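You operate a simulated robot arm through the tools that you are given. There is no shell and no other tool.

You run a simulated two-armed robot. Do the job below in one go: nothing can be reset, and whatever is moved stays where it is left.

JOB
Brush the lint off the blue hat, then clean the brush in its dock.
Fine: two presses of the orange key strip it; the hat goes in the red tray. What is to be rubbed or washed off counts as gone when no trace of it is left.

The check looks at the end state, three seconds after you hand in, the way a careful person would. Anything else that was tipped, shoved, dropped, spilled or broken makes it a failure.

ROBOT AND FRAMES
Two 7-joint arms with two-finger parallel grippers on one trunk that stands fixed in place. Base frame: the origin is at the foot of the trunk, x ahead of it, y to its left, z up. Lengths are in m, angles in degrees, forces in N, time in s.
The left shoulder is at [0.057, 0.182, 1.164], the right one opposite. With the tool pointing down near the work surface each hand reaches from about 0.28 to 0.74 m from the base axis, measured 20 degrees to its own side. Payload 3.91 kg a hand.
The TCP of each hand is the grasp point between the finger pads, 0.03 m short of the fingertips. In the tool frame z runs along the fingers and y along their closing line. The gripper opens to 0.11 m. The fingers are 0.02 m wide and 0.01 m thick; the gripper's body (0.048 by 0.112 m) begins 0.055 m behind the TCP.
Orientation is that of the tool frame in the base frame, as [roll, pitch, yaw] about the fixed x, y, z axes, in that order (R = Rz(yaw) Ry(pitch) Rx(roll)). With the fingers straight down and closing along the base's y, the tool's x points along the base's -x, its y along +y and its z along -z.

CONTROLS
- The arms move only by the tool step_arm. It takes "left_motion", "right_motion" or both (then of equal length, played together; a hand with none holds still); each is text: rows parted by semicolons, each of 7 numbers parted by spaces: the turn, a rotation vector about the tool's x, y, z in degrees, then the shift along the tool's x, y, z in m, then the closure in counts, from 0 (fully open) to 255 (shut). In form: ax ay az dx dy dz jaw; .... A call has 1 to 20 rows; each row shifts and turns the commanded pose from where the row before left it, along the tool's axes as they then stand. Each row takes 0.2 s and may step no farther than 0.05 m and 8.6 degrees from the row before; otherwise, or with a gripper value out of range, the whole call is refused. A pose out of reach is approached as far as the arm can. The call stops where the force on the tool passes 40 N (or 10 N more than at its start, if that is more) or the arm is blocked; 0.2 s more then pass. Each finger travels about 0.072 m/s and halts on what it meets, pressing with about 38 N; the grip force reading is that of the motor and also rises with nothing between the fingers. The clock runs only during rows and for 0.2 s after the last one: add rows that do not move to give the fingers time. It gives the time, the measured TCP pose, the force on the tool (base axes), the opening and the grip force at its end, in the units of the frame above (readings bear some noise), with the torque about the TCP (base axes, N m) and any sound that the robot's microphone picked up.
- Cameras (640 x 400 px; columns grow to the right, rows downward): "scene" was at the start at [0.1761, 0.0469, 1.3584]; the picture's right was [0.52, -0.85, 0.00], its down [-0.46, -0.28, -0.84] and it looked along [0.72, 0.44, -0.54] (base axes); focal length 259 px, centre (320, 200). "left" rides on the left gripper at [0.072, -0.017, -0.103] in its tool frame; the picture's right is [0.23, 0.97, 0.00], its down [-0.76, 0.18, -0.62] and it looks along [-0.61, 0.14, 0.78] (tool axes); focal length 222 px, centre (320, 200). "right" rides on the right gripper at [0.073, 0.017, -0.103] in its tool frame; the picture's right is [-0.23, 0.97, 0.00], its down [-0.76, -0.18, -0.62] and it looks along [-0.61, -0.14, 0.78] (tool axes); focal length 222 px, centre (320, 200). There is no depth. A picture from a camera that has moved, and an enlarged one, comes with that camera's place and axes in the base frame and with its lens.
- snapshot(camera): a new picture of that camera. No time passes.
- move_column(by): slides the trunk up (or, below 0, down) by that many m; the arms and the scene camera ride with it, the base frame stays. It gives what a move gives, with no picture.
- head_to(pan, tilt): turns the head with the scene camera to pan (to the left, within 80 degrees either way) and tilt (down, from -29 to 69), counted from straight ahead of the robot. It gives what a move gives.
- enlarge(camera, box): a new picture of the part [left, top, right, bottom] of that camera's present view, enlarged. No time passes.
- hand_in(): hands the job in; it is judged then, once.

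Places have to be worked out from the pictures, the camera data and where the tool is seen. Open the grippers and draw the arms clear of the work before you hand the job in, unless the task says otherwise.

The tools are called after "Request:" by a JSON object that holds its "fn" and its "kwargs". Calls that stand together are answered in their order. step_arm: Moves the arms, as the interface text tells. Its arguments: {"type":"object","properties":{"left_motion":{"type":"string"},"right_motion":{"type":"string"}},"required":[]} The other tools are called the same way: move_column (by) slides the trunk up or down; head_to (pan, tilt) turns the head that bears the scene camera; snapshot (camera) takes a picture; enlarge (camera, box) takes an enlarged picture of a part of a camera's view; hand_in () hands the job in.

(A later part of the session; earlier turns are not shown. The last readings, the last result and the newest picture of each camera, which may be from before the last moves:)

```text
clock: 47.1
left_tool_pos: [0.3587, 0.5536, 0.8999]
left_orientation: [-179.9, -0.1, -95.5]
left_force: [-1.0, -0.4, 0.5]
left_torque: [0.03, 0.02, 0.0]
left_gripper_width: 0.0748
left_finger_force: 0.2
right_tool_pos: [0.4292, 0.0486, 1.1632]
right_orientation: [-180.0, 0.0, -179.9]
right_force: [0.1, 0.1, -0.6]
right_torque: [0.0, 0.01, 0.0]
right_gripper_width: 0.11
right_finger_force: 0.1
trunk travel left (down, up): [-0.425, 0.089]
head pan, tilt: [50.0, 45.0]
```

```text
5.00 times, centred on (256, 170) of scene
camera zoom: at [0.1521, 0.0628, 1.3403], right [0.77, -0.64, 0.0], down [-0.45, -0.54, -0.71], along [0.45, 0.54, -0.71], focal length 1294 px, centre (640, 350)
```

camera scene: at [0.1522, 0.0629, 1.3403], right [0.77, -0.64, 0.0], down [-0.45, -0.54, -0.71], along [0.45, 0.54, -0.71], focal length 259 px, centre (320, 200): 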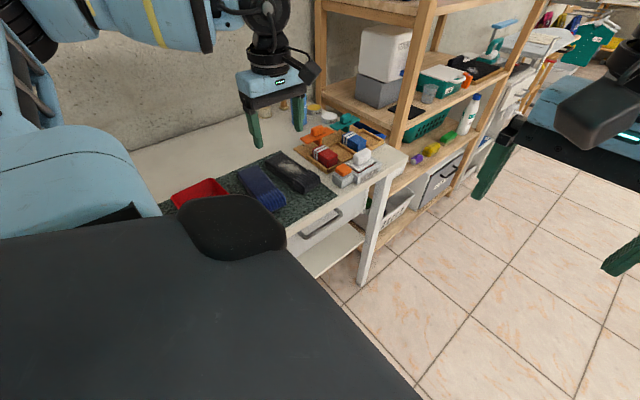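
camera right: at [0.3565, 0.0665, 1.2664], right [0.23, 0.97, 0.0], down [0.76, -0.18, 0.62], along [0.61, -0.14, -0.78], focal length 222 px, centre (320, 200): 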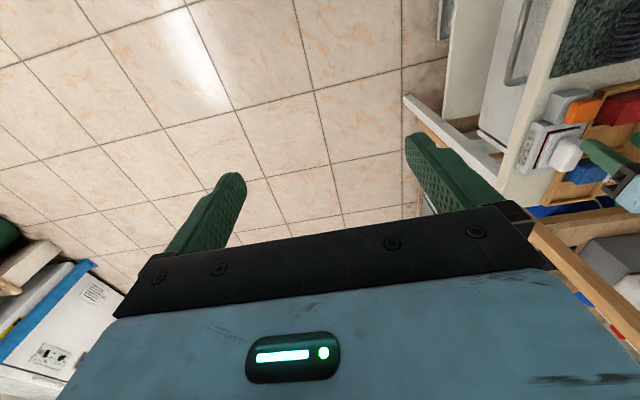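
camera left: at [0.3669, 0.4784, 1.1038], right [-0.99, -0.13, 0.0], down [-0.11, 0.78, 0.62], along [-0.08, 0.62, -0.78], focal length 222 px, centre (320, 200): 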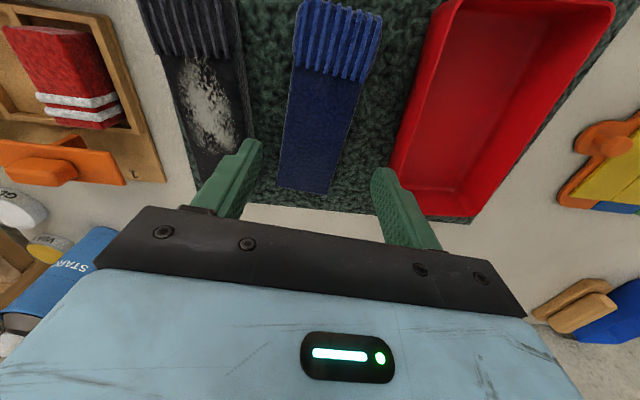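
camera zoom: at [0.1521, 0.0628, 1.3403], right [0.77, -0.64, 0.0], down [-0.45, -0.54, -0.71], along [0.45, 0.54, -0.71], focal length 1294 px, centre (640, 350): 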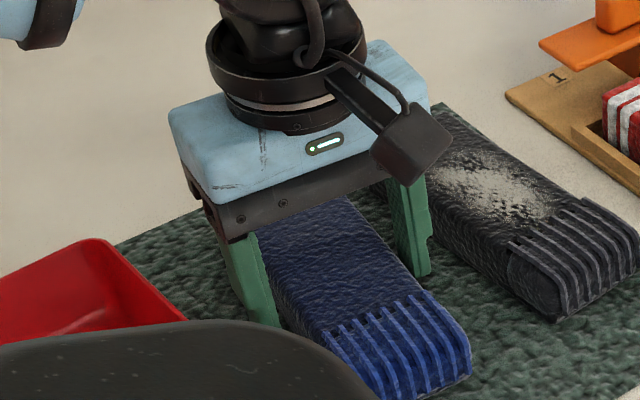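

No mat contact yet; tips are at z≈0.870. I lower 4 mm more, then close on the hat.

Request:
{"fn": "step_arm", "kwargs": {"left_motion": "0 0 0 0 0 0.002 81; 0 0 0 0 0 0.002 81; 0 0 0 0 0 0 255; 0 0 0 0 0 0 255; 0 0 0 0 0 0 255; 0 0 0 0 0 0 255"}}

Request:
{"fn": "enlarge", "kwargs": {"camera": "scene", "box": [200, 130, 312, 210]}}

Request:
{"fn": "enlarge", "kwargs": {"camera": "left", "box": [220, 60, 420, 220]}}

```text
clock: 48.5
left_tool_pos: [0.3579, 0.5525, 0.8963]
left_orientation: [-179.8, 0.1, -95.5]
left_force: [0.9, 0.3, 1.2]
left_torque: [-0.02, 0.05, -0.04]
left_gripper_width: 0.0645
left_finger_force: 38.1
right_tool_pos: [0.4293, 0.0477, 1.1633]
right_orientation: [180.0, 0.0, -179.9]
right_force: [0.5, 0.6, 0.3]
right_torque: [0.02, -0.01, 0.03]
right_gripper_width: 0.1099
right_finger_force: 0.1
trunk travel left (down, up): [-0.425, 0.089]
head pan, tilt: [50.0, 45.0]
```

```text
5.00 times, centred on (256, 170) of scene
camera zoom: at [0.1522, 0.0628, 1.3403], right [0.77, -0.64, 0.0], down [-0.45, -0.54, -0.71], along [0.45, 0.54, -0.71], focal length 1294 px, centre (640, 350)
```

zoom: 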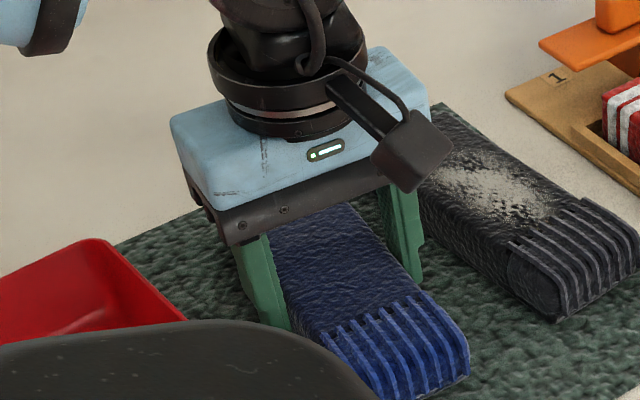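

```text
2.50 times, centred on (320, 140) of left
camera zoom: at [0.368, 0.4804, 0.9986], right [-0.99, -0.13, 0.0], down [-0.11, 0.78, 0.62], along [-0.08, 0.62, -0.78], focal length 555 px, centre (320, 350)
```

zoom: 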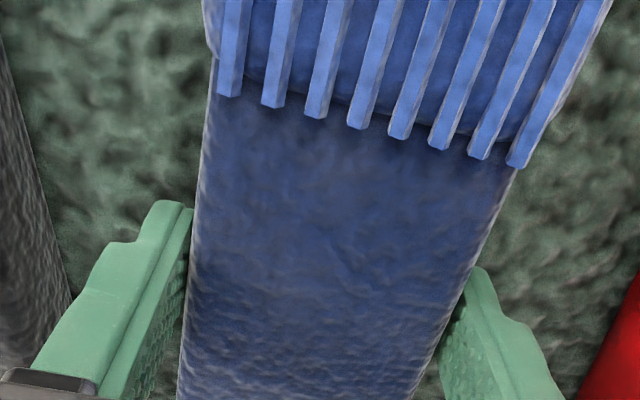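

The hat is gripped (64 mm). I lift it slowly straight up 5 cm.

Request:
{"fn": "step_arm", "kwargs": {"left_motion": "0 0 0 0 0 -0.005 255; 0 0 0 0 0 -0.005 255; 0 0 0 0 0 -0.01 255; 0 0 0 0 0 -0.015 255; 0 0 0 0 0 -0.02 255; 0 0 0 0 0 -0.02 255; 0 0 0 0 0 0 255"}}

Request:
{"fn": "enlarge", "kwargs": {"camera": "scene", "box": [180, 90, 340, 210]}}

Request:
{"fn": "snapshot", "kwargs": {"camera": "left"}}

```text
clock: 50.1
left_tool_pos: [0.3594, 0.5542, 0.9703]
left_orientation: [-180.0, -0.1, -95.6]
left_force: [0.0, -0.3, -1.1]
left_torque: [-0.01, -0.02, 0.01]
left_gripper_width: 0.0645
left_finger_force: 38.7
right_tool_pos: [0.4288, 0.0501, 1.1631]
right_orientation: [-180.0, 0.0, 179.9]
right_force: [0.4, -0.1, -0.3]
right_torque: [0.01, -0.05, -0.01]
right_gripper_width: 0.1099
right_finger_force: 0.0
trunk travel left (down, up): [-0.425, 0.089]
head pan, tilt: [50.0, 45.0]
```

```text
3.33 times, centred on (260, 150) of scene
camera zoom: at [0.1523, 0.0631, 1.3403], right [0.77, -0.64, 0.0], down [-0.45, -0.54, -0.71], along [0.45, 0.54, -0.71], focal length 863 px, centre (520, 367)
```

zoom: 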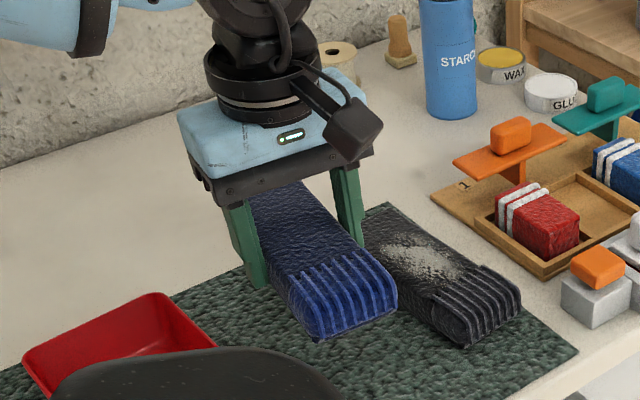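

```text
taken
camera left: at [0.3685, 0.48, 1.0737], right [-0.99, -0.13, 0.0], down [-0.1, 0.78, 0.62], along [-0.08, 0.62, -0.78], focal length 222 px, centre (320, 200)
```

left: 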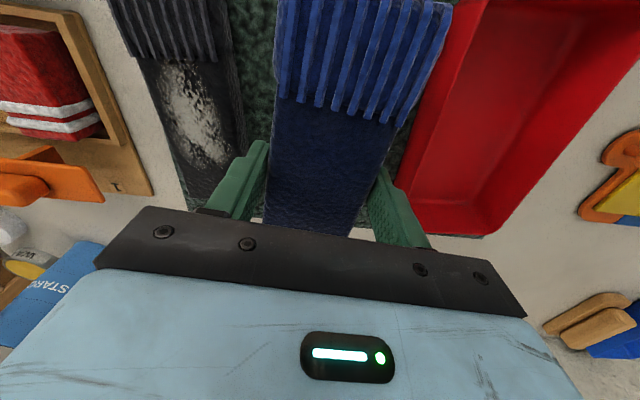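

The hat comes up rigid and level. I raise it to ~1.08 m for a clean look at the tray next to it.

Request:
{"fn": "step_arm", "kwargs": {"left_motion": "0 0 0 0 0 -0.03 255; 0 0 0 0.02 0 -0.04 255; 0 0 0 0.03 0 -0.04 255; 0 0 0 0 0 0 255"}}

Request:
{"fn": "enlarge", "kwargs": {"camera": "left", "box": [340, 0, 600, 240]}}

Request:
{"fn": "enlarge", "kwargs": {"camera": "scene", "box": [140, 130, 332, 250]}}

```text
clock: 51.1
left_tool_pos: [0.3539, 0.5024, 1.0809]
left_orientation: [-180.0, -0.1, -95.4]
left_force: [-0.6, -0.1, -0.5]
left_torque: [-0.05, 0.01, 0.0]
left_gripper_width: 0.0645
left_finger_force: 37.8
right_tool_pos: [0.4292, 0.0495, 1.1626]
right_orientation: [-179.9, 0.0, 180.0]
right_force: [0.1, 0.8, -0.3]
right_torque: [-0.03, -0.01, -0.04]
right_gripper_width: 0.1098
right_finger_force: 0.0
trunk travel left (down, up): [-0.425, 0.089]
head pan, tilt: [50.0, 45.0]
```

```text
1.67 times, centred on (470, 120) of left
camera zoom: at [0.3642, 0.4303, 1.1833], right [-0.99, -0.13, 0.0], down [-0.11, 0.78, 0.62], along [-0.08, 0.62, -0.78], focal length 370 px, centre (70, 333)
```

zoom: 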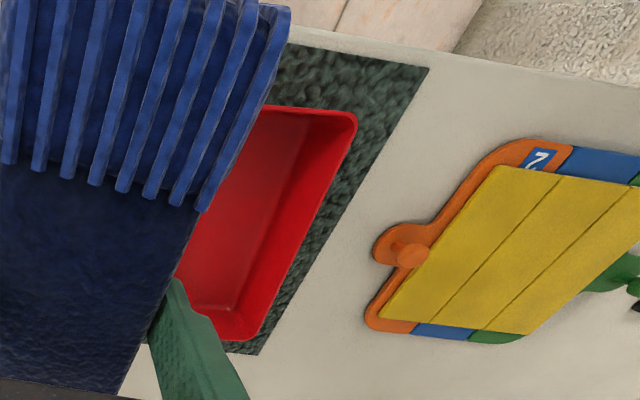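

```text
3.33 times, centred on (236, 190) of scene
camera zoom: at [0.1524, 0.0635, 1.3402], right [0.77, -0.64, 0.0], down [-0.45, -0.54, -0.71], along [0.45, 0.54, -0.71], focal length 863 px, centre (600, 233)
```

zoom: 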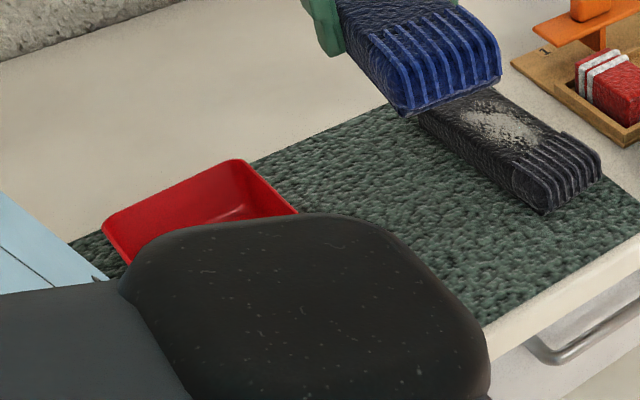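

All views agree: tray rim centre ≈[0.219, 0.548], outer 0.198×0.113 m, yawed ~4.7°, so the hat must turn ~10° and shift 0.135 m. I move over the tray at z≈1.02 and rotate.

Request:
{"fn": "step_arm", "kwargs": {"left_motion": "0 0 0 -0.0077 0.0346 0.015 255; 0 0 0 -0.0077 0.0346 0.015 255; 0 0 0 -0.0077 0.0346 0.015 255; 0 0 0 -0.0077 0.0346 0.015 255; 0 0 -5.1 0 0 0 255; 0 0 -5.1 0 0 0 255; 0 0 0 0 0 0 255"}}

Request:
{"fn": "snapshot", "kwargs": {"camera": "left"}}

Request:
{"fn": "snapshot", "kwargs": {"camera": "scene"}}

```text
clock: 52.7
left_tool_pos: [0.2197, 0.5492, 1.0212]
left_orientation: [-179.9, -0.2, -85.2]
left_force: [-0.1, -0.7, -1.6]
left_torque: [-0.02, -0.02, -0.02]
left_gripper_width: 0.0644
left_finger_force: 38.7
right_tool_pos: [0.4303, 0.0499, 1.1624]
right_orientation: [180.0, 0.1, 180.0]
right_force: [0.3, -0.1, -0.6]
right_torque: [0.01, 0.03, -0.01]
right_gripper_width: 0.1102
right_finger_force: 0.1
trunk travel left (down, up): [-0.425, 0.089]
head pan, tilt: [50.0, 45.0]
```

```text
taken
camera left: at [0.2412, 0.478, 1.1236], right [-0.95, -0.31, 0.0], down [-0.24, 0.74, 0.62], along [-0.19, 0.59, -0.78], focal length 222 px, centre (320, 200)
```

left: 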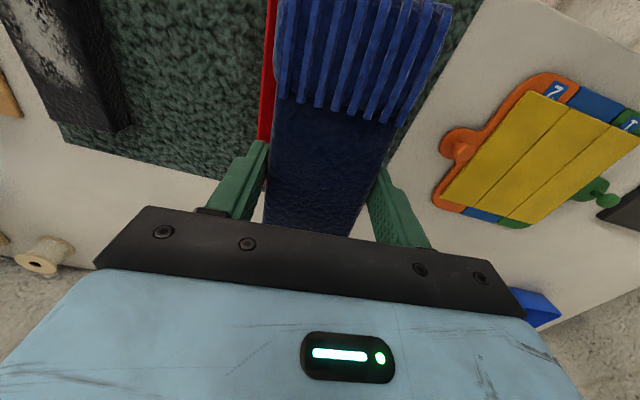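

```text
taken
camera scene: at [0.1524, 0.063, 1.3403], right [0.77, -0.64, 0.0], down [-0.45, -0.54, -0.71], along [0.45, 0.54, -0.71], focal length 259 px, centre (320, 200)
```

scene: 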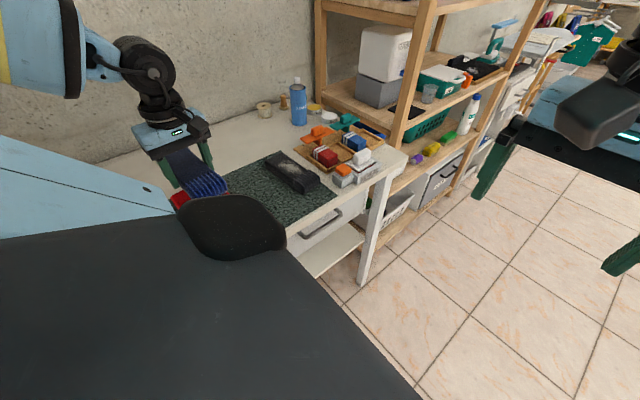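

The hat is above the tray. I turn the head further left to see the tray better during lowering.

Request:
{"fn": "head_to", "kwargs": {"pan": 75, "tilt": 35}}

Request:
{"fn": "snapshot", "kwargs": {"camera": "scene"}}

Request:
{"fn": "enlarge", "kwargs": {"camera": "left", "box": [220, 0, 480, 240]}}

```text
clock: 53.6
left_tool_pos: [0.2187, 0.5482, 1.0213]
left_orientation: [-179.9, -0.1, -85.2]
left_force: [-0.4, -0.3, -1.2]
left_torque: [-0.01, 0.02, 0.02]
left_gripper_width: 0.0644
left_finger_force: 38.0
right_tool_pos: [0.429, 0.0497, 1.1627]
right_orientation: [179.9, 0.0, -180.0]
right_force: [-0.1, -0.1, -0.4]
right_torque: [0.0, 0.01, 0.01]
right_gripper_width: 0.11
right_finger_force: 0.0
trunk travel left (down, up): [-0.425, 0.089]
head pan, tilt: [75.0, 35.0]
```

```text
taken
camera scene: at [0.1228, 0.0857, 1.3551], right [0.97, -0.26, 0.0], down [-0.15, -0.55, -0.82], along [0.21, 0.79, -0.57], focal length 259 px, centre (320, 200)
```

scene: 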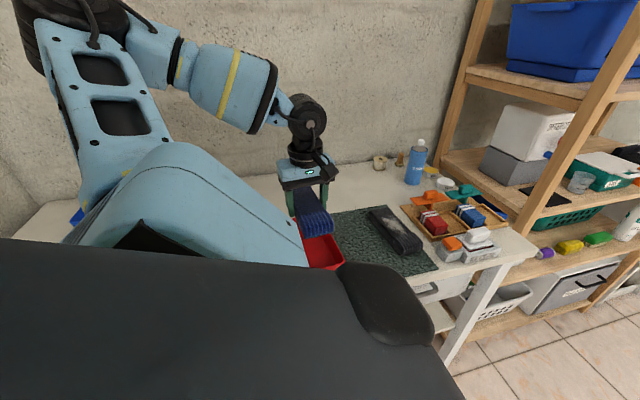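

```text
1.67 times, centred on (350, 120) of left
camera zoom: at [0.241, 0.478, 1.1235], right [-0.95, -0.31, 0.0], down [-0.24, 0.74, 0.62], along [-0.19, 0.59, -0.78], focal length 370 px, centre (270, 333)
```

zoom: 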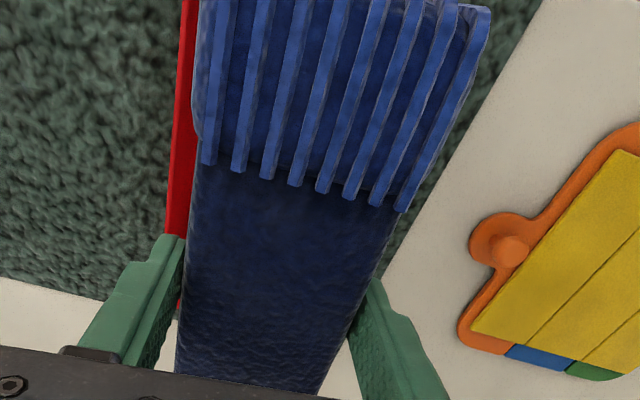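

This head view shows the tray's near edge and the hat. I enlarge it.

Request:
{"fn": "enlarge", "kwargs": {"camera": "scene", "box": [260, 140, 420, 280]}}

```text
2.86 times, centred on (340, 210) of scene
camera zoom: at [0.1228, 0.0857, 1.3551], right [0.97, -0.26, 0.0], down [-0.15, -0.55, -0.82], along [0.21, 0.79, -0.57], focal length 740 px, centre (263, 171)
```

zoom: 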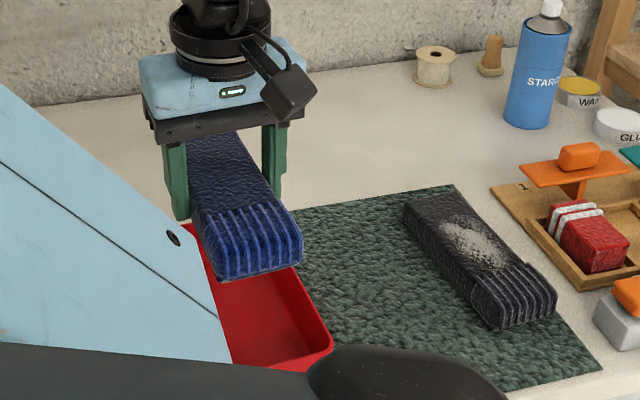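

The hat's cuff end appears well above the tray. I lower to just above the rim (TCP z≈0.955) and check clearances from both cameras.

Request:
{"fn": "step_arm", "kwargs": {"left_motion": "0 0 0 0.001 0 0.03 255; 0 0 0 0.001 0 0.03 255; 0 0 0 0 0 0.006 255; 0 0 0 0 0 0 255"}}

Request:
{"fn": "enlarge", "kwargs": {"camera": "scene", "box": [280, 160, 376, 260]}}

Request:
{"fn": "enlarge", "kwargs": {"camera": "left", "box": [220, 0, 480, 240]}}

Request:
{"fn": "snapshot", "kwargs": {"camera": "left"}}

```text
clock: 54.6
left_tool_pos: [0.218, 0.5464, 0.9543]
left_orientation: [-179.9, -0.1, -85.3]
left_force: [-0.3, -0.3, -0.9]
left_torque: [-0.01, -0.02, 0.02]
left_gripper_width: 0.0647
left_finger_force: 37.8
right_tool_pos: [0.4289, 0.0496, 1.1629]
right_orientation: [179.9, -0.1, 180.0]
right_force: [-0.8, 0.1, 0.4]
right_torque: [0.01, 0.02, 0.01]
right_gripper_width: 0.11
right_finger_force: 0.0
trunk travel left (down, up): [-0.425, 0.089]
head pan, tilt: [75.0, 35.0]
```

```text
4.00 times, centred on (328, 210) of scene
camera zoom: at [0.1228, 0.0858, 1.3551], right [0.97, -0.26, 0.0], down [-0.15, -0.55, -0.82], along [0.21, 0.79, -0.57], focal length 1035 px, centre (288, 160)
```

zoom: 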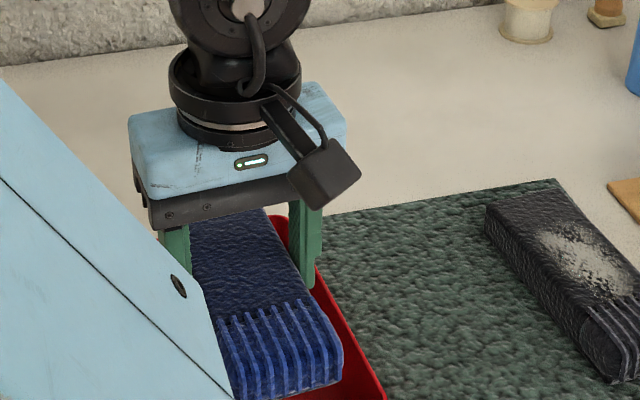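

```text
1.67 times, centred on (350, 120) of left
camera zoom: at [0.2415, 0.4759, 1.0565], right [-0.95, -0.31, 0.0], down [-0.24, 0.74, 0.62], along [-0.19, 0.59, -0.78], focal length 370 px, centre (270, 333)
```

zoom: 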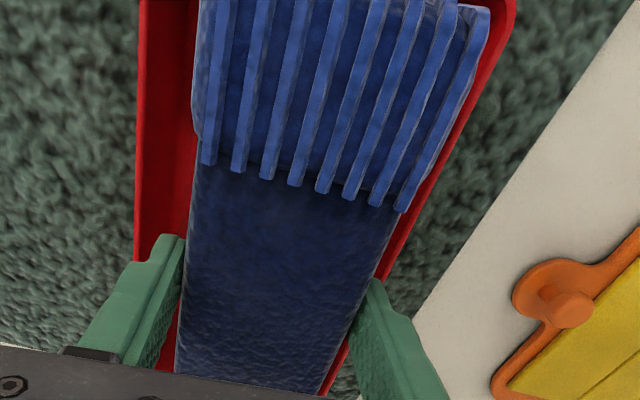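

```text
taken
camera left: at [0.2415, 0.4759, 1.0565], right [-0.95, -0.31, 0.0], down [-0.24, 0.74, 0.62], along [-0.19, 0.59, -0.78], focal length 222 px, centre (320, 200)
```

left: 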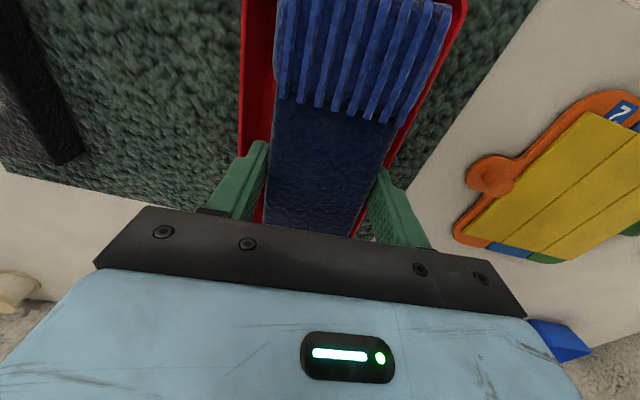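

Side clearances look even (about 2 cm of wall visible on the +x side, similar on the other by geometry). I check the cuff end against the tray's near wall in the scene view.

Request:
{"fn": "enlarge", "kwargs": {"camera": "scene", "box": [300, 200, 380, 280]}}

Request:
{"fn": "enlarge", "kwargs": {"camera": "left", "box": [230, 0, 490, 100]}}

```text
5.00 times, centred on (340, 240) of scene
camera zoom: at [0.1228, 0.0858, 1.3551], right [0.97, -0.26, 0.0], down [-0.15, -0.55, -0.82], along [0.21, 0.79, -0.57], focal length 1294 px, centre (220, 0)
```

zoom: 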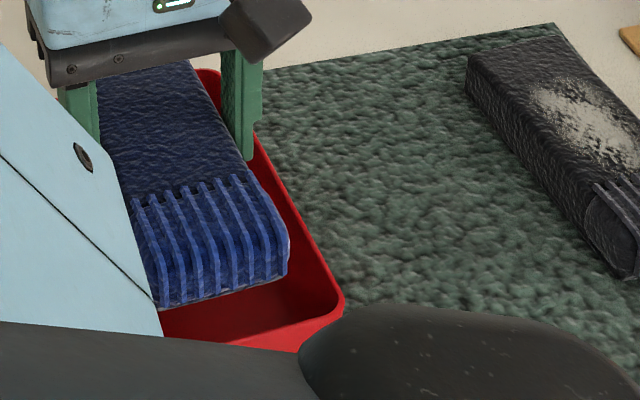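

```text
2.46 times, centred on (360, 50) of left
camera zoom: at [0.2415, 0.4759, 1.0565], right [-0.95, -0.31, 0.0], down [-0.24, 0.74, 0.62], along [-0.19, 0.59, -0.78], focal length 547 px, centre (222, 569)
```

zoom: 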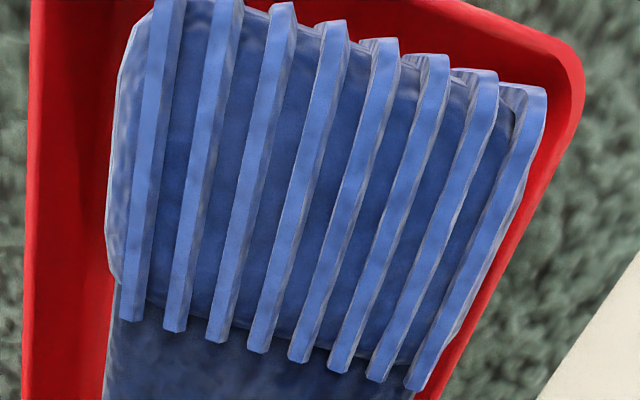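

Computed margins: cuff end ~8 mm, crown end ~4 mm, sides ~15+ mm. I shift 2 mm toward −y to even the ends, and lower into the tray.

Request:
{"fn": "step_arm", "kwargs": {"left_motion": "0 0 0 0.002 0 0.01 255; 0 0 0 0 0 0.01 255; 0 0 0 0 0 0.01 255; 0 0 0 0 0 0.008 255; 0 0 0 0 0 0 255"}}

Request:
{"fn": "enlarge", "kwargs": {"camera": "left", "box": [220, 0, 480, 240]}}

Request:
{"fn": "enlarge", "kwargs": {"camera": "scene", "box": [290, 180, 390, 280]}}

```text
clock: 55.8
left_tool_pos: [0.2199, 0.5441, 0.9174]
left_orientation: [-179.9, -0.1, -85.3]
left_force: [0.6, -0.3, -1.1]
left_torque: [-0.02, 0.02, -0.05]
left_gripper_width: 0.0645
left_finger_force: 37.8
right_tool_pos: [0.4304, 0.049, 1.1636]
right_orientation: [-180.0, -0.1, 179.9]
right_force: [0.2, -1.3, -0.1]
right_torque: [0.0, -0.01, 0.01]
right_gripper_width: 0.1099
right_finger_force: 0.0
trunk travel left (down, up): [-0.425, 0.089]
head pan, tilt: [75.0, 35.0]
```

```text
1.67 times, centred on (350, 120) of left
camera zoom: at [0.2415, 0.4734, 1.0192], right [-0.95, -0.31, 0.0], down [-0.24, 0.74, 0.62], along [-0.19, 0.59, -0.78], focal length 370 px, centre (270, 333)
```

zoom: 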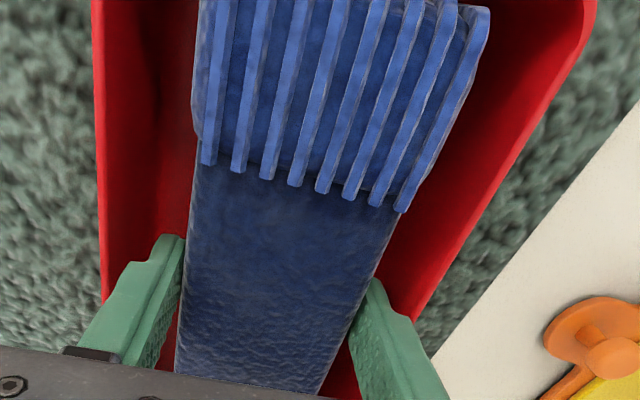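

```text
4.00 times, centred on (340, 230) of scene
camera zoom: at [0.1227, 0.0856, 1.3552], right [0.97, -0.26, 0.0], down [-0.15, -0.55, -0.82], along [0.21, 0.79, -0.57], focal length 1035 px, centre (240, 80)
```

zoom: 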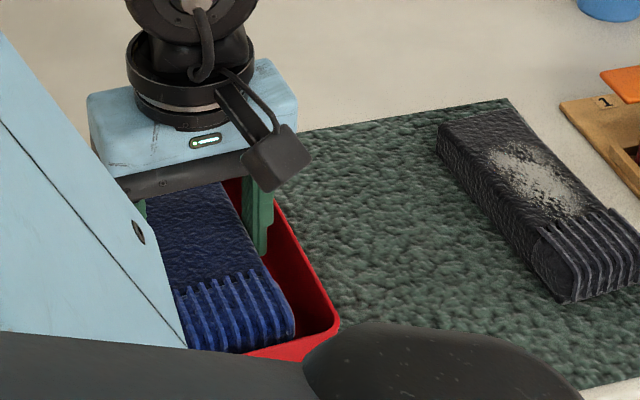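

The hat is inside the rim with clear walls either side and no contact force. I lower slowly to the floor.

Request:
{"fn": "step_arm", "kwargs": {"left_motion": "0 0 0 0 0 0.004 255; 0 0 0 0 0 0.004 255; 0 0 0 0 0 0.003 255; 0 0 0 0 0 0.002 255; 0 0 0 0 0 0 255"}}

```text
clock: 57.0
left_tool_pos: [0.2182, 0.5449, 0.9027]
left_orientation: [-179.9, -0.1, -85.3]
left_force: [0.1, -1.4, 0.2]
left_torque: [0.01, -0.01, -0.06]
left_gripper_width: 0.0643
left_finger_force: 37.7
right_tool_pos: [0.43, 0.0495, 1.1638]
right_orientation: [179.9, 0.0, 179.9]
right_force: [-0.2, -1.2, -0.5]
right_torque: [0.03, -0.03, 0.0]
right_gripper_width: 0.11
right_finger_force: 0.1
trunk travel left (down, up): [-0.425, 0.089]
head pan, tilt: [75.0, 35.0]
```

Still no floor contact; I ease down 1–2 mm at a time.

Request:
{"fn": "step_arm", "kwargs": {"left_motion": "0 0 0 0 0 0.0015 255; 0 0 0 0 0 0 255"}}

Request:
{"fn": "step_arm", "kwargs": {"left_motion": "0 0 0 0 0 0.0015 255; 0 0 0 0 0 0 255"}}

```text
clock: 57.6
left_tool_pos: [0.2188, 0.544, 0.9021]
left_orientation: [-179.9, -0.1, -85.3]
left_force: [-0.1, -3.2, -0.2]
left_torque: [0.0, 0.01, -0.04]
left_gripper_width: 0.0646
left_finger_force: 37.8
right_tool_pos: [0.4295, 0.0502, 1.1625]
right_orientation: [-180.0, 0.0, -179.9]
right_force: [-0.1, -0.7, 0.1]
right_torque: [0.01, -0.02, -0.01]
right_gripper_width: 0.1099
right_finger_force: 0.1
trunk travel left (down, up): [-0.425, 0.089]
head pan, tilt: [75.0, 35.0]
```

```text
clock: 58.2
left_tool_pos: [0.2193, 0.5437, 0.9004]
left_orientation: [-179.9, -0.1, -85.2]
left_force: [-0.2, -2.8, -0.3]
left_torque: [-0.01, -0.01, -0.07]
left_gripper_width: 0.0643
left_finger_force: 37.6
right_tool_pos: [0.4295, 0.0492, 1.1628]
right_orientation: [-180.0, 0.1, -179.9]
right_force: [0.6, -0.1, -0.1]
right_torque: [-0.01, -0.02, -0.01]
right_gripper_width: 0.1101
right_finger_force: 0.0
trunk travel left (down, up): [-0.425, 0.089]
head pan, tilt: [75.0, 35.0]
```

A steady −3 N in y suggests the crown end lightly touches the far wall. I back off 2 mm toward −y and lower a bit more.

Request:
{"fn": "step_arm", "kwargs": {"left_motion": "0 0 0 0.0025 0 -0.001 255; 0 0 0 0 0 0 255"}}

Request:
{"fn": "enlarge", "kwargs": {"camera": "scene", "box": [290, 180, 390, 280]}}

Request:
{"fn": "enlarge", "kwargs": {"camera": "left", "box": [220, 0, 480, 240]}}

```text
clock: 58.8
left_tool_pos: [0.219, 0.5425, 0.902]
left_orientation: [-179.8, 0.0, -85.3]
left_force: [-0.2, 0.5, -0.8]
left_torque: [0.01, 0.02, 0.01]
left_gripper_width: 0.0643
left_finger_force: 37.9
right_tool_pos: [0.4293, 0.0489, 1.163]
right_orientation: [180.0, 0.0, -180.0]
right_force: [-0.5, 0.0, 0.9]
right_torque: [-0.03, 0.01, 0.01]
right_gripper_width: 0.1101
right_finger_force: 0.0
trunk travel left (down, up): [-0.425, 0.089]
head pan, tilt: [75.0, 35.0]
```

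```text
4.00 times, centred on (340, 230) of scene
camera zoom: at [0.1227, 0.0858, 1.3551], right [0.97, -0.26, 0.0], down [-0.15, -0.55, -0.82], along [0.21, 0.79, -0.57], focal length 1035 px, centre (240, 80)
```

zoom: 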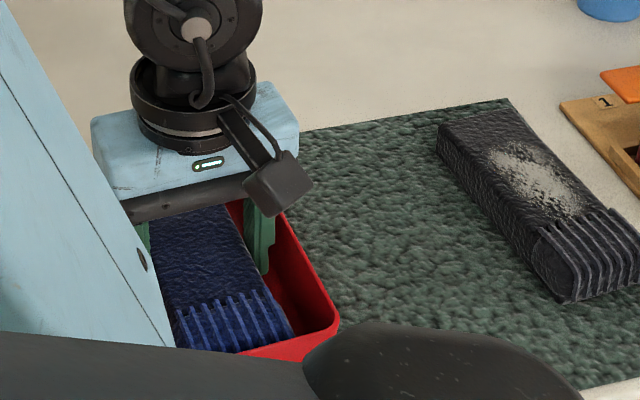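

```text
1.67 times, centred on (350, 120) of left
camera zoom: at [0.2421, 0.4712, 1.0042], right [-0.95, -0.31, 0.0], down [-0.24, 0.74, 0.62], along [-0.19, 0.59, -0.78], focal length 370 px, centre (270, 333)
```

zoom: 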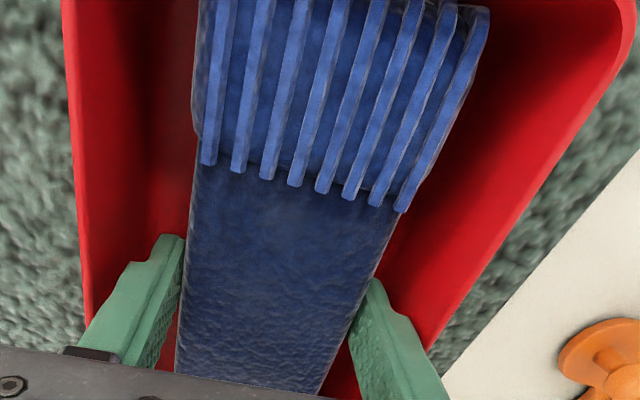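

Side force is gone. I continue lowering by 3 mm.

Request:
{"fn": "step_arm", "kwargs": {"left_motion": "0 0 0 0 0 0.0015 255; 0 0 0 0 0 0.0015 255; 0 0 0 0 0 0 255"}}

Request:
{"fn": "step_arm", "kwargs": {"left_motion": "0 0 0 0 0 0.0015 255; 0 0 0 0 0 0 255"}}

```text
clock: 59.6
left_tool_pos: [0.2195, 0.5411, 0.8997]
left_orientation: [-179.7, -0.1, -85.3]
left_force: [1.0, 1.1, 11.5]
left_torque: [-0.7, 0.22, -0.02]
left_gripper_width: 0.0645
left_finger_force: 37.9
right_tool_pos: [0.4284, 0.0488, 1.1622]
right_orientation: [-180.0, -0.1, 180.0]
right_force: [0.4, 0.2, -0.5]
right_torque: [0.02, -0.01, 0.02]
right_gripper_width: 0.1101
right_finger_force: 0.0
trunk travel left (down, up): [-0.425, 0.089]
head pan, tilt: [75.0, 35.0]
```

```text
clock: 60.2
left_tool_pos: [0.219, 0.5412, 0.8992]
left_orientation: [-179.7, 0.2, -85.3]
left_force: [0.1, 4.1, 31.0]
left_torque: [-0.68, 0.63, 0.06]
left_gripper_width: 0.0644
left_finger_force: 38.3
right_tool_pos: [0.4278, 0.0464, 1.1634]
right_orientation: [179.8, 0.1, -180.0]
right_force: [-0.3, 0.3, 0.4]
right_torque: [-0.01, 0.0, 0.0]
right_gripper_width: 0.1104
right_finger_force: 0.1
trunk travel left (down, up): [-0.425, 0.089]
head pan, tilt: [75.0, 35.0]
```

Floor contact at TCP z≈0.8995 as expected. I relieve the pressure and open the fingers by only a few mm per side, checking the walls.

Request:
{"fn": "step_arm", "kwargs": {"left_motion": "0 0 0 0 0 -0.0015 255; 0 0 0 0 0 0 93; 0 0 0 0 0 0 93; 0 0 0 0 0 0 93"}}

Request:
{"fn": "enlarge", "kwargs": {"camera": "left", "box": [220, 0, 480, 240]}}

```text
clock: 61.2
left_tool_pos: [0.2191, 0.5419, 0.8985]
left_orientation: [-179.9, -0.2, -85.3]
left_force: [-0.4, -0.2, 0.3]
left_torque: [-0.04, -0.01, 0.01]
left_gripper_width: 0.07
left_finger_force: 0.5
right_tool_pos: [0.4294, 0.0491, 1.1617]
right_orientation: [-180.0, 0.0, -180.0]
right_force: [0.1, 1.3, 0.4]
right_torque: [0.02, 0.0, 0.0]
right_gripper_width: 0.1099
right_finger_force: 0.0
trunk travel left (down, up): [-0.425, 0.089]
head pan, tilt: [75.0, 35.0]
```

```text
1.67 times, centred on (350, 120) of left
camera zoom: at [0.2417, 0.4709, 1.0013], right [-0.95, -0.31, 0.0], down [-0.24, 0.75, 0.62], along [-0.19, 0.59, -0.78], focal length 370 px, centre (270, 333)
```

zoom: 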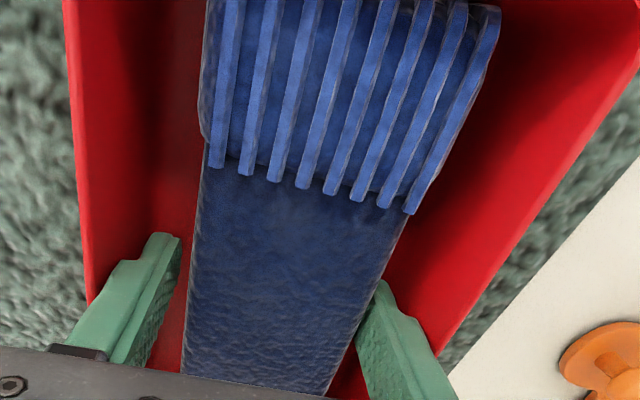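

The hat is released and settled. I open slightly more for clearance and rise straight up.

Request:
{"fn": "step_arm", "kwargs": {"left_motion": "0 0 0 0 0 0 80; 0 0 0 0 0 0 80; 0 0 0 0 0 -0.005 80; 0 0 0 0 0 -0.01 80; 0 0 0 0 0 -0.02 80; 0 0 0 0 0 -0.03 80; 0 0 0 0 0 -0.04 80; 0 0 0 0 0 0 80"}}

Request:
{"fn": "snapshot", "kwargs": {"camera": "left"}}

Request:
{"fn": "enlarge", "kwargs": {"camera": "scene", "box": [270, 160, 390, 280]}}

```text
clock: 63.0
left_tool_pos: [0.2194, 0.5422, 1.0035]
left_orientation: [-179.9, -0.1, -85.3]
left_force: [-0.2, 0.3, -3.0]
left_torque: [-0.02, -0.01, 0.01]
left_gripper_width: 0.072
left_finger_force: 0.0
right_tool_pos: [0.4306, 0.0501, 1.1624]
right_orientation: [-180.0, 0.0, 180.0]
right_force: [-0.1, 0.4, 0.4]
right_torque: [0.0, 0.03, 0.01]
right_gripper_width: 0.11
right_finger_force: 0.0
trunk travel left (down, up): [-0.425, 0.089]
head pan, tilt: [75.0, 35.0]
```

```text
taken
camera left: at [0.242, 0.4716, 1.1064], right [-0.95, -0.31, 0.0], down [-0.24, 0.75, 0.62], along [-0.19, 0.59, -0.78], focal length 222 px, centre (320, 200)
```

left: 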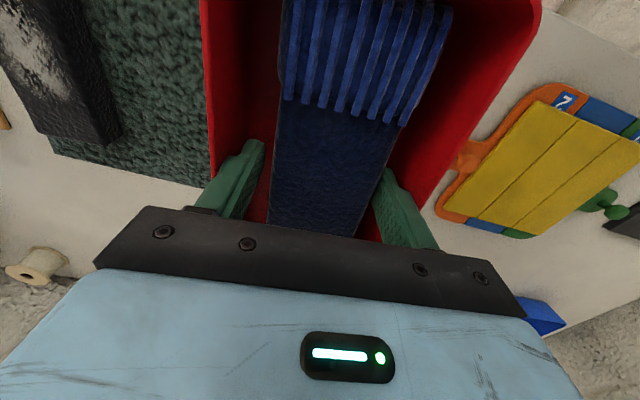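

```text
3.33 times, centred on (330, 220) of scene
camera zoom: at [0.1232, 0.0863, 1.355], right [0.97, -0.26, 0.0], down [-0.15, -0.55, -0.82], along [0.21, 0.79, -0.57], focal length 863 px, centre (287, 133)
```

zoom: 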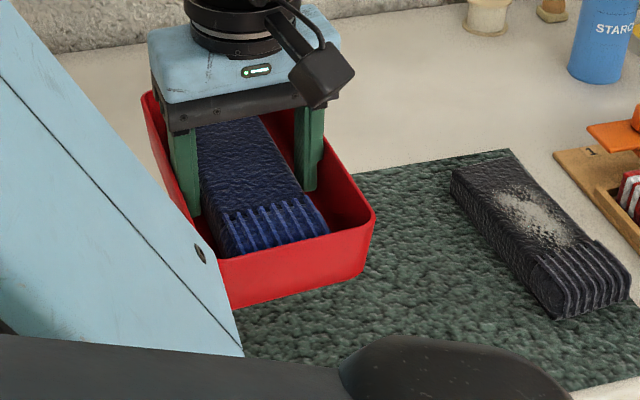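

The fingers had wedged against the tray walls and the tray with the hat came up with the hand. I lower it straight back down along the same line, gently at the end.

Request:
{"fn": "step_arm", "kwargs": {"left_motion": "0 0 0 0 0 0.02 80; 0 0 0 0 0 0.02 80; 0 0 0 0 0 0.02 80; 0 0 0 0 0 0.02 80; 0 0 0 0 0 0.012 80; 0 0 0 0 0 0.005 80; 0 0 0 0 0 0 80"}}

Request:
{"fn": "enlarge", "kwargs": {"camera": "scene", "box": [270, 160, 390, 280]}}

```text
clock: 64.6
left_tool_pos: [0.2199, 0.5416, 0.906]
left_orientation: [-179.9, -0.1, -85.3]
left_force: [0.9, -0.1, -2.5]
left_torque: [-0.01, 0.01, 0.02]
left_gripper_width: 0.0725
left_finger_force: 0.0
right_tool_pos: [0.4298, 0.0477, 1.1623]
right_orientation: [-180.0, 0.0, 180.0]
right_force: [0.0, 0.8, 0.1]
right_torque: [-0.04, -0.01, 0.01]
right_gripper_width: 0.1103
right_finger_force: 0.0
trunk travel left (down, up): [-0.425, 0.089]
head pan, tilt: [75.0, 35.0]
```

```text
3.33 times, centred on (330, 220) of scene
camera zoom: at [0.1227, 0.0858, 1.3552], right [0.97, -0.26, 0.0], down [-0.15, -0.55, -0.82], along [0.21, 0.79, -0.57], focal length 863 px, centre (287, 133)
```

zoom: 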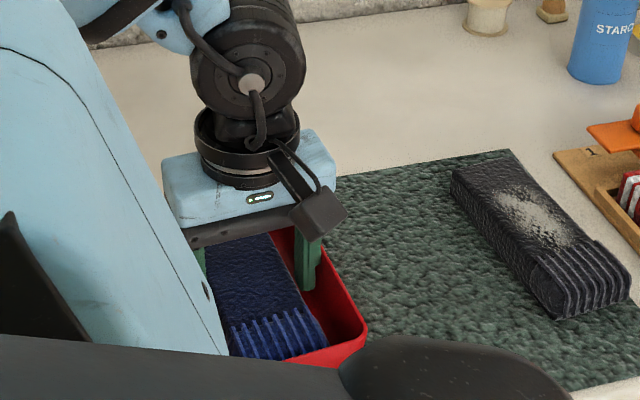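

Still carrying ~2.5 N of weight at z=0.906. I lower in 2 mm steps until the load vanishes.

Request:
{"fn": "step_arm", "kwargs": {"left_motion": "0 0 0 0 0 0.002 80; 0 0 0 0 0 0.002 80; 0 0 0 0 0 0.0015 80; 0 0 0 0 0 0 80"}}

Request:
{"fn": "step_arm", "kwargs": {"left_motion": "0 0 0 0 0 0.001 80; 0 0 0 0 0 0 80"}}

```text
clock: 65.6
left_tool_pos: [0.2213, 0.5419, 0.901]
left_orientation: [-179.9, 0.0, -85.3]
left_force: [3.6, 0.6, 4.5]
left_torque: [0.01, 0.09, -0.02]
left_gripper_width: 0.0724
left_finger_force: 0.0
right_tool_pos: [0.4294, 0.0484, 1.1627]
right_orientation: [179.9, 0.1, -180.0]
right_force: [-0.8, 0.5, 0.7]
right_torque: [0.01, -0.01, -0.01]
right_gripper_width: 0.1101
right_finger_force: 0.1
trunk travel left (down, up): [-0.425, 0.089]
head pan, tilt: [75.0, 35.0]
```

```text
clock: 66.2
left_tool_pos: [0.2207, 0.5421, 0.9001]
left_orientation: [-179.9, -0.1, -85.3]
left_force: [2.9, 1.4, 4.2]
left_torque: [0.0, 0.08, -0.03]
left_gripper_width: 0.0722
left_finger_force: 0.0
right_tool_pos: [0.4286, 0.0482, 1.1629]
right_orientation: [-180.0, 0.0, 179.9]
right_force: [-0.8, 0.5, -0.1]
right_torque: [0.0, 0.0, 0.01]
right_gripper_width: 0.11
right_finger_force: 0.0
trunk travel left (down, up): [-0.425, 0.089]
head pan, tilt: [75.0, 35.0]
```

The tray is back on the mat. I narrow the fingers to ~69 mm so they touch neither wall nor hat tightly, then rise only 10 mm and check.

Request:
{"fn": "step_arm", "kwargs": {"left_motion": "0 0 0 0 0 0 95; 0 0 0 0 0 0 95; 0 0 0 0 0 0 95"}}

Request:
{"fn": "enlarge", "kwargs": {"camera": "left", "box": [220, 0, 480, 240]}}

Request:
{"fn": "enlarge", "kwargs": {"camera": "scene", "box": [290, 200, 370, 280]}}

```text
clock: 67.0
left_tool_pos: [0.2194, 0.5413, 0.8994]
left_orientation: [-179.8, -0.1, -85.3]
left_force: [-0.5, -0.4, 0.1]
left_torque: [0.01, 0.01, 0.03]
left_gripper_width: 0.069
left_finger_force: 0.4
right_tool_pos: [0.4295, 0.0487, 1.1642]
right_orientation: [180.0, 0.0, -179.9]
right_force: [0.0, 0.1, 0.9]
right_torque: [0.04, 0.02, 0.01]
right_gripper_width: 0.1098
right_finger_force: 0.1
trunk travel left (down, up): [-0.425, 0.089]
head pan, tilt: [75.0, 35.0]
```

```text
1.67 times, centred on (350, 120) of left
camera zoom: at [0.242, 0.4708, 1.0028], right [-0.95, -0.31, 0.0], down [-0.24, 0.74, 0.62], along [-0.19, 0.59, -0.78], focal length 370 px, centre (270, 333)
```

zoom: 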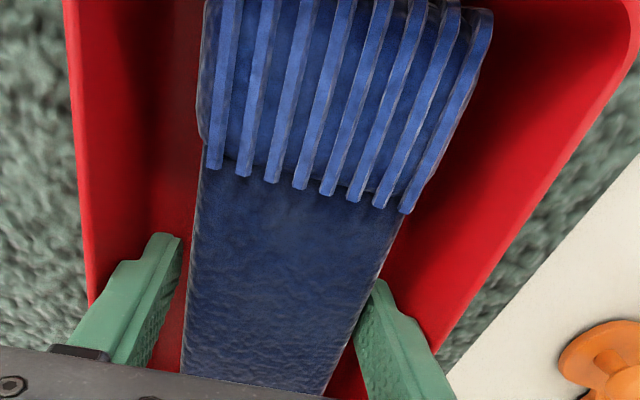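

```text
5.00 times, centred on (330, 240) of scene
camera zoom: at [0.1226, 0.0856, 1.3552], right [0.97, -0.26, 0.0], down [-0.15, -0.55, -0.82], along [0.21, 0.79, -0.57], focal length 1294 px, centre (270, 0)
```

zoom: 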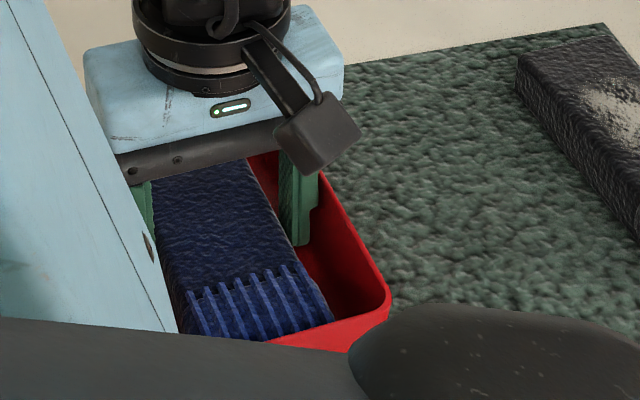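

Forces have dropped to zero, so the fingers are free. I rise 10 mm and compare force and view.

Request:
{"fn": "step_arm", "kwargs": {"left_motion": "0 0 0 0 0 -0.003 95; 0 0 0 0 0 -0.003 95; 0 0 0 0 0 -0.004 95; 0 0 0 0 0 0 95"}}

Request:
{"fn": "enlarge", "kwargs": {"camera": "left", "box": [220, 0, 480, 240]}}

Request:
{"fn": "enlarge", "kwargs": {"camera": "scene", "box": [290, 200, 370, 280]}}

```text
clock: 68.0
left_tool_pos: [0.22, 0.5409, 0.9101]
left_orientation: [-180.0, 0.0, -85.3]
left_force: [1.4, 0.0, -0.5]
left_torque: [0.01, 0.0, -0.01]
left_gripper_width: 0.069
left_finger_force: 0.0
right_tool_pos: [0.4302, 0.0499, 1.1618]
right_orientation: [179.9, 0.0, 180.0]
right_force: [-0.4, -0.7, -0.1]
right_torque: [0.01, 0.01, -0.01]
right_gripper_width: 0.1101
right_finger_force: 0.1
trunk travel left (down, up): [-0.425, 0.089]
head pan, tilt: [75.0, 35.0]
```

```text
1.67 times, centred on (350, 120) of left
camera zoom: at [0.242, 0.4708, 1.0129], right [-0.95, -0.31, 0.0], down [-0.24, 0.75, 0.62], along [-0.19, 0.59, -0.78], focal length 370 px, centre (270, 333)
```

zoom: 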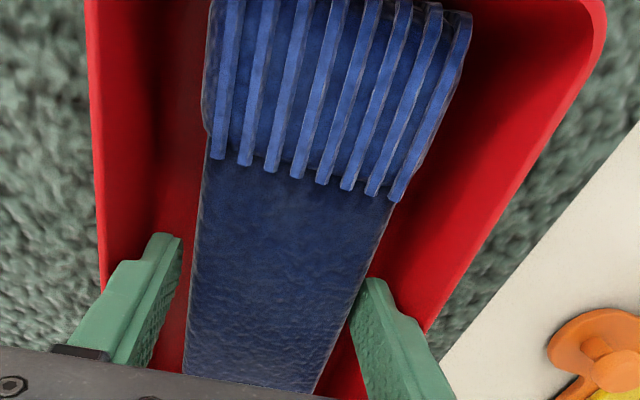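

```text
5.00 times, centred on (330, 240) of scene
camera zoom: at [0.1227, 0.0857, 1.3551], right [0.97, -0.26, 0.0], down [-0.15, -0.55, -0.82], along [0.21, 0.79, -0.57], focal length 1294 px, centre (270, 0)
```

zoom: 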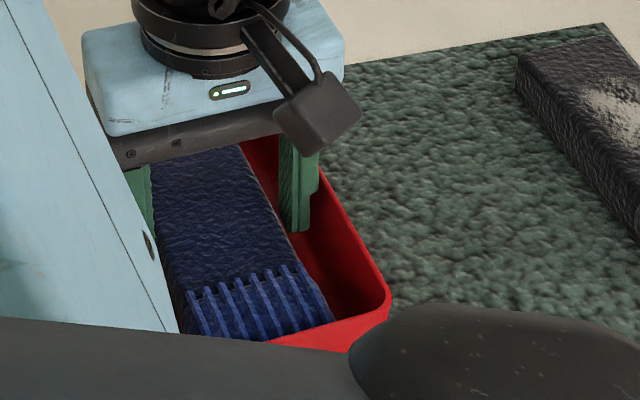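

The tray and hat stay put while the hand rises. I continue up well clear.

Request:
{"fn": "step_arm", "kwargs": {"left_motion": "0 0 0 0 0 -0.01 95; 0 0 0 0 0 -0.02 95; 0 0 0 0 0 -0.03 95; 0 0 0 0 0 -0.04 95; 0 0 0 0 0 -0.04 0; 0 0 0 0 0 0 0"}}

Request:
{"fn": "snapshot", "kwargs": {"camera": "left"}}

Request:
{"fn": "enlarge", "kwargs": {"camera": "scene", "box": [270, 160, 390, 280]}}

```text
clock: 69.4
left_tool_pos: [0.219, 0.5425, 1.0506]
left_orientation: [-179.9, -0.1, -85.3]
left_force: [-0.2, -1.4, 0.5]
left_torque: [-0.03, 0.0, -0.02]
left_gripper_width: 0.1102
left_finger_force: 0.0
right_tool_pos: [0.4293, 0.0478, 1.1633]
right_orientation: [179.9, 0.0, -180.0]
right_force: [-0.5, -0.2, -0.2]
right_torque: [0.0, -0.02, -0.01]
right_gripper_width: 0.1098
right_finger_force: 0.0
trunk travel left (down, up): [-0.425, 0.089]
head pan, tilt: [75.0, 35.0]
```

```text
taken
camera left: at [0.2418, 0.4715, 1.1529], right [-0.95, -0.31, 0.0], down [-0.24, 0.75, 0.62], along [-0.19, 0.59, -0.78], focal length 222 px, centre (320, 200)
```

left: 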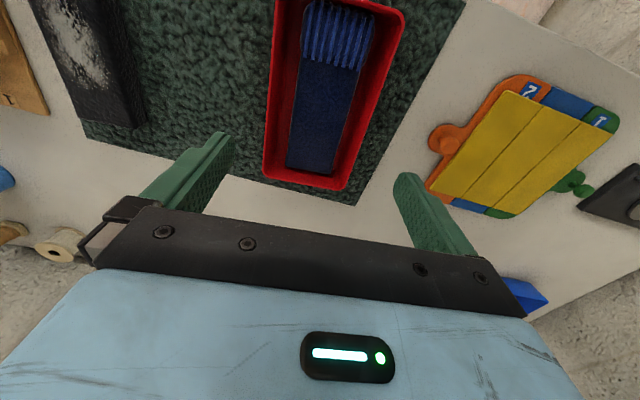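

```text
3.33 times, centred on (330, 220) of scene
camera zoom: at [0.123, 0.0859, 1.3551], right [0.97, -0.26, 0.0], down [-0.15, -0.55, -0.82], along [0.21, 0.79, -0.57], focal length 863 px, centre (287, 133)
```

zoom: 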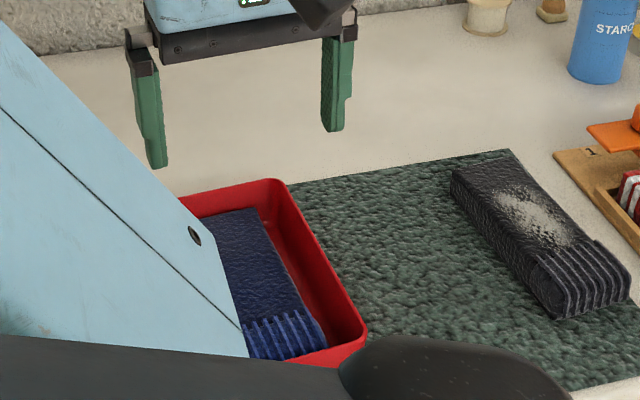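

The hat lies flat inside the tray and the tray is where it was. I enlarge the tray view and re-check the dock and brush.

Request:
{"fn": "enlarge", "kwargs": {"camera": "left", "box": [250, 0, 420, 200]}}

Request:
{"fn": "enlarge", "kwargs": {"camera": "scene", "box": [400, 170, 528, 280]}}

Request:
{"fn": "snapshot", "kwargs": {"camera": "scene"}}

Request:
{"fn": "enlarge", "kwargs": {"camera": "right", "box": [500, 60, 640, 240]}}

```text
2.00 times, centred on (335, 100) of left
camera zoom: at [0.2418, 0.4715, 1.1529], right [-0.95, -0.31, 0.0], down [-0.24, 0.75, 0.62], along [-0.19, 0.59, -0.78], focal length 444 px, centre (290, 400)
```

zoom: 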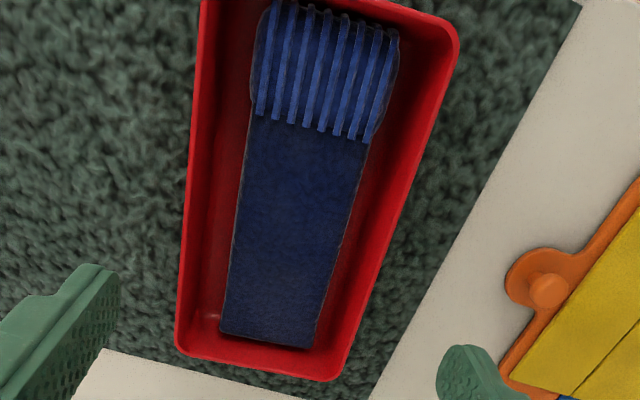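

```text
3.64 times, centred on (464, 225) of scene
camera zoom: at [0.123, 0.0859, 1.3551], right [0.97, -0.26, 0.0], down [-0.15, -0.55, -0.82], along [0.21, 0.79, -0.57], focal length 941 px, centre (-204, 109)
```

zoom: 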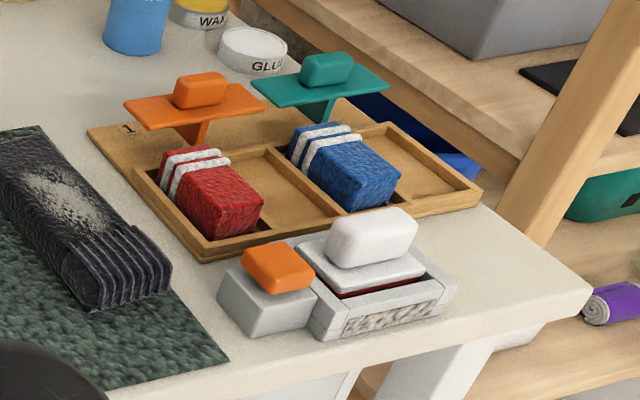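

```text
taken
camera scene: at [0.123, 0.0859, 1.3551], right [0.97, -0.26, 0.0], down [-0.15, -0.55, -0.82], along [0.21, 0.79, -0.57], focal length 259 px, centre (320, 200)
```

scene: 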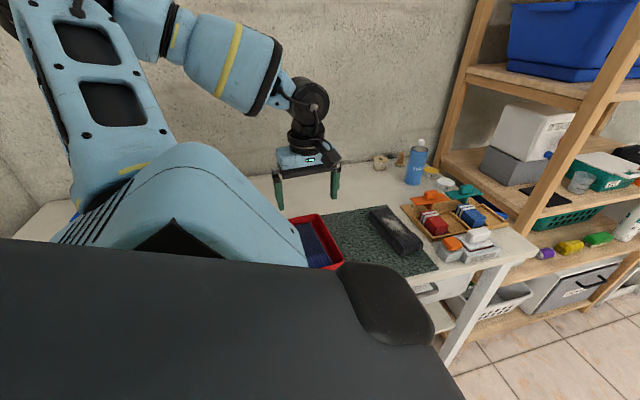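

```text
2.22 times, centred on (570, 150) of right
camera zoom: at [0.3581, 0.0669, 1.2657], right [0.23, 0.97, 0.0], down [0.76, -0.18, 0.62], along [0.61, -0.14, -0.78], focal length 494 px, centre (-236, 311)
```

zoom: 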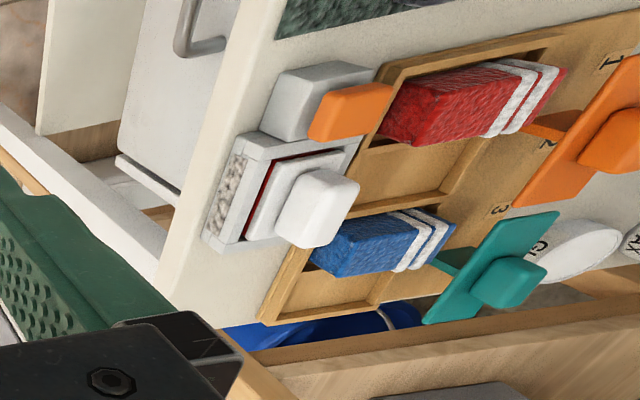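

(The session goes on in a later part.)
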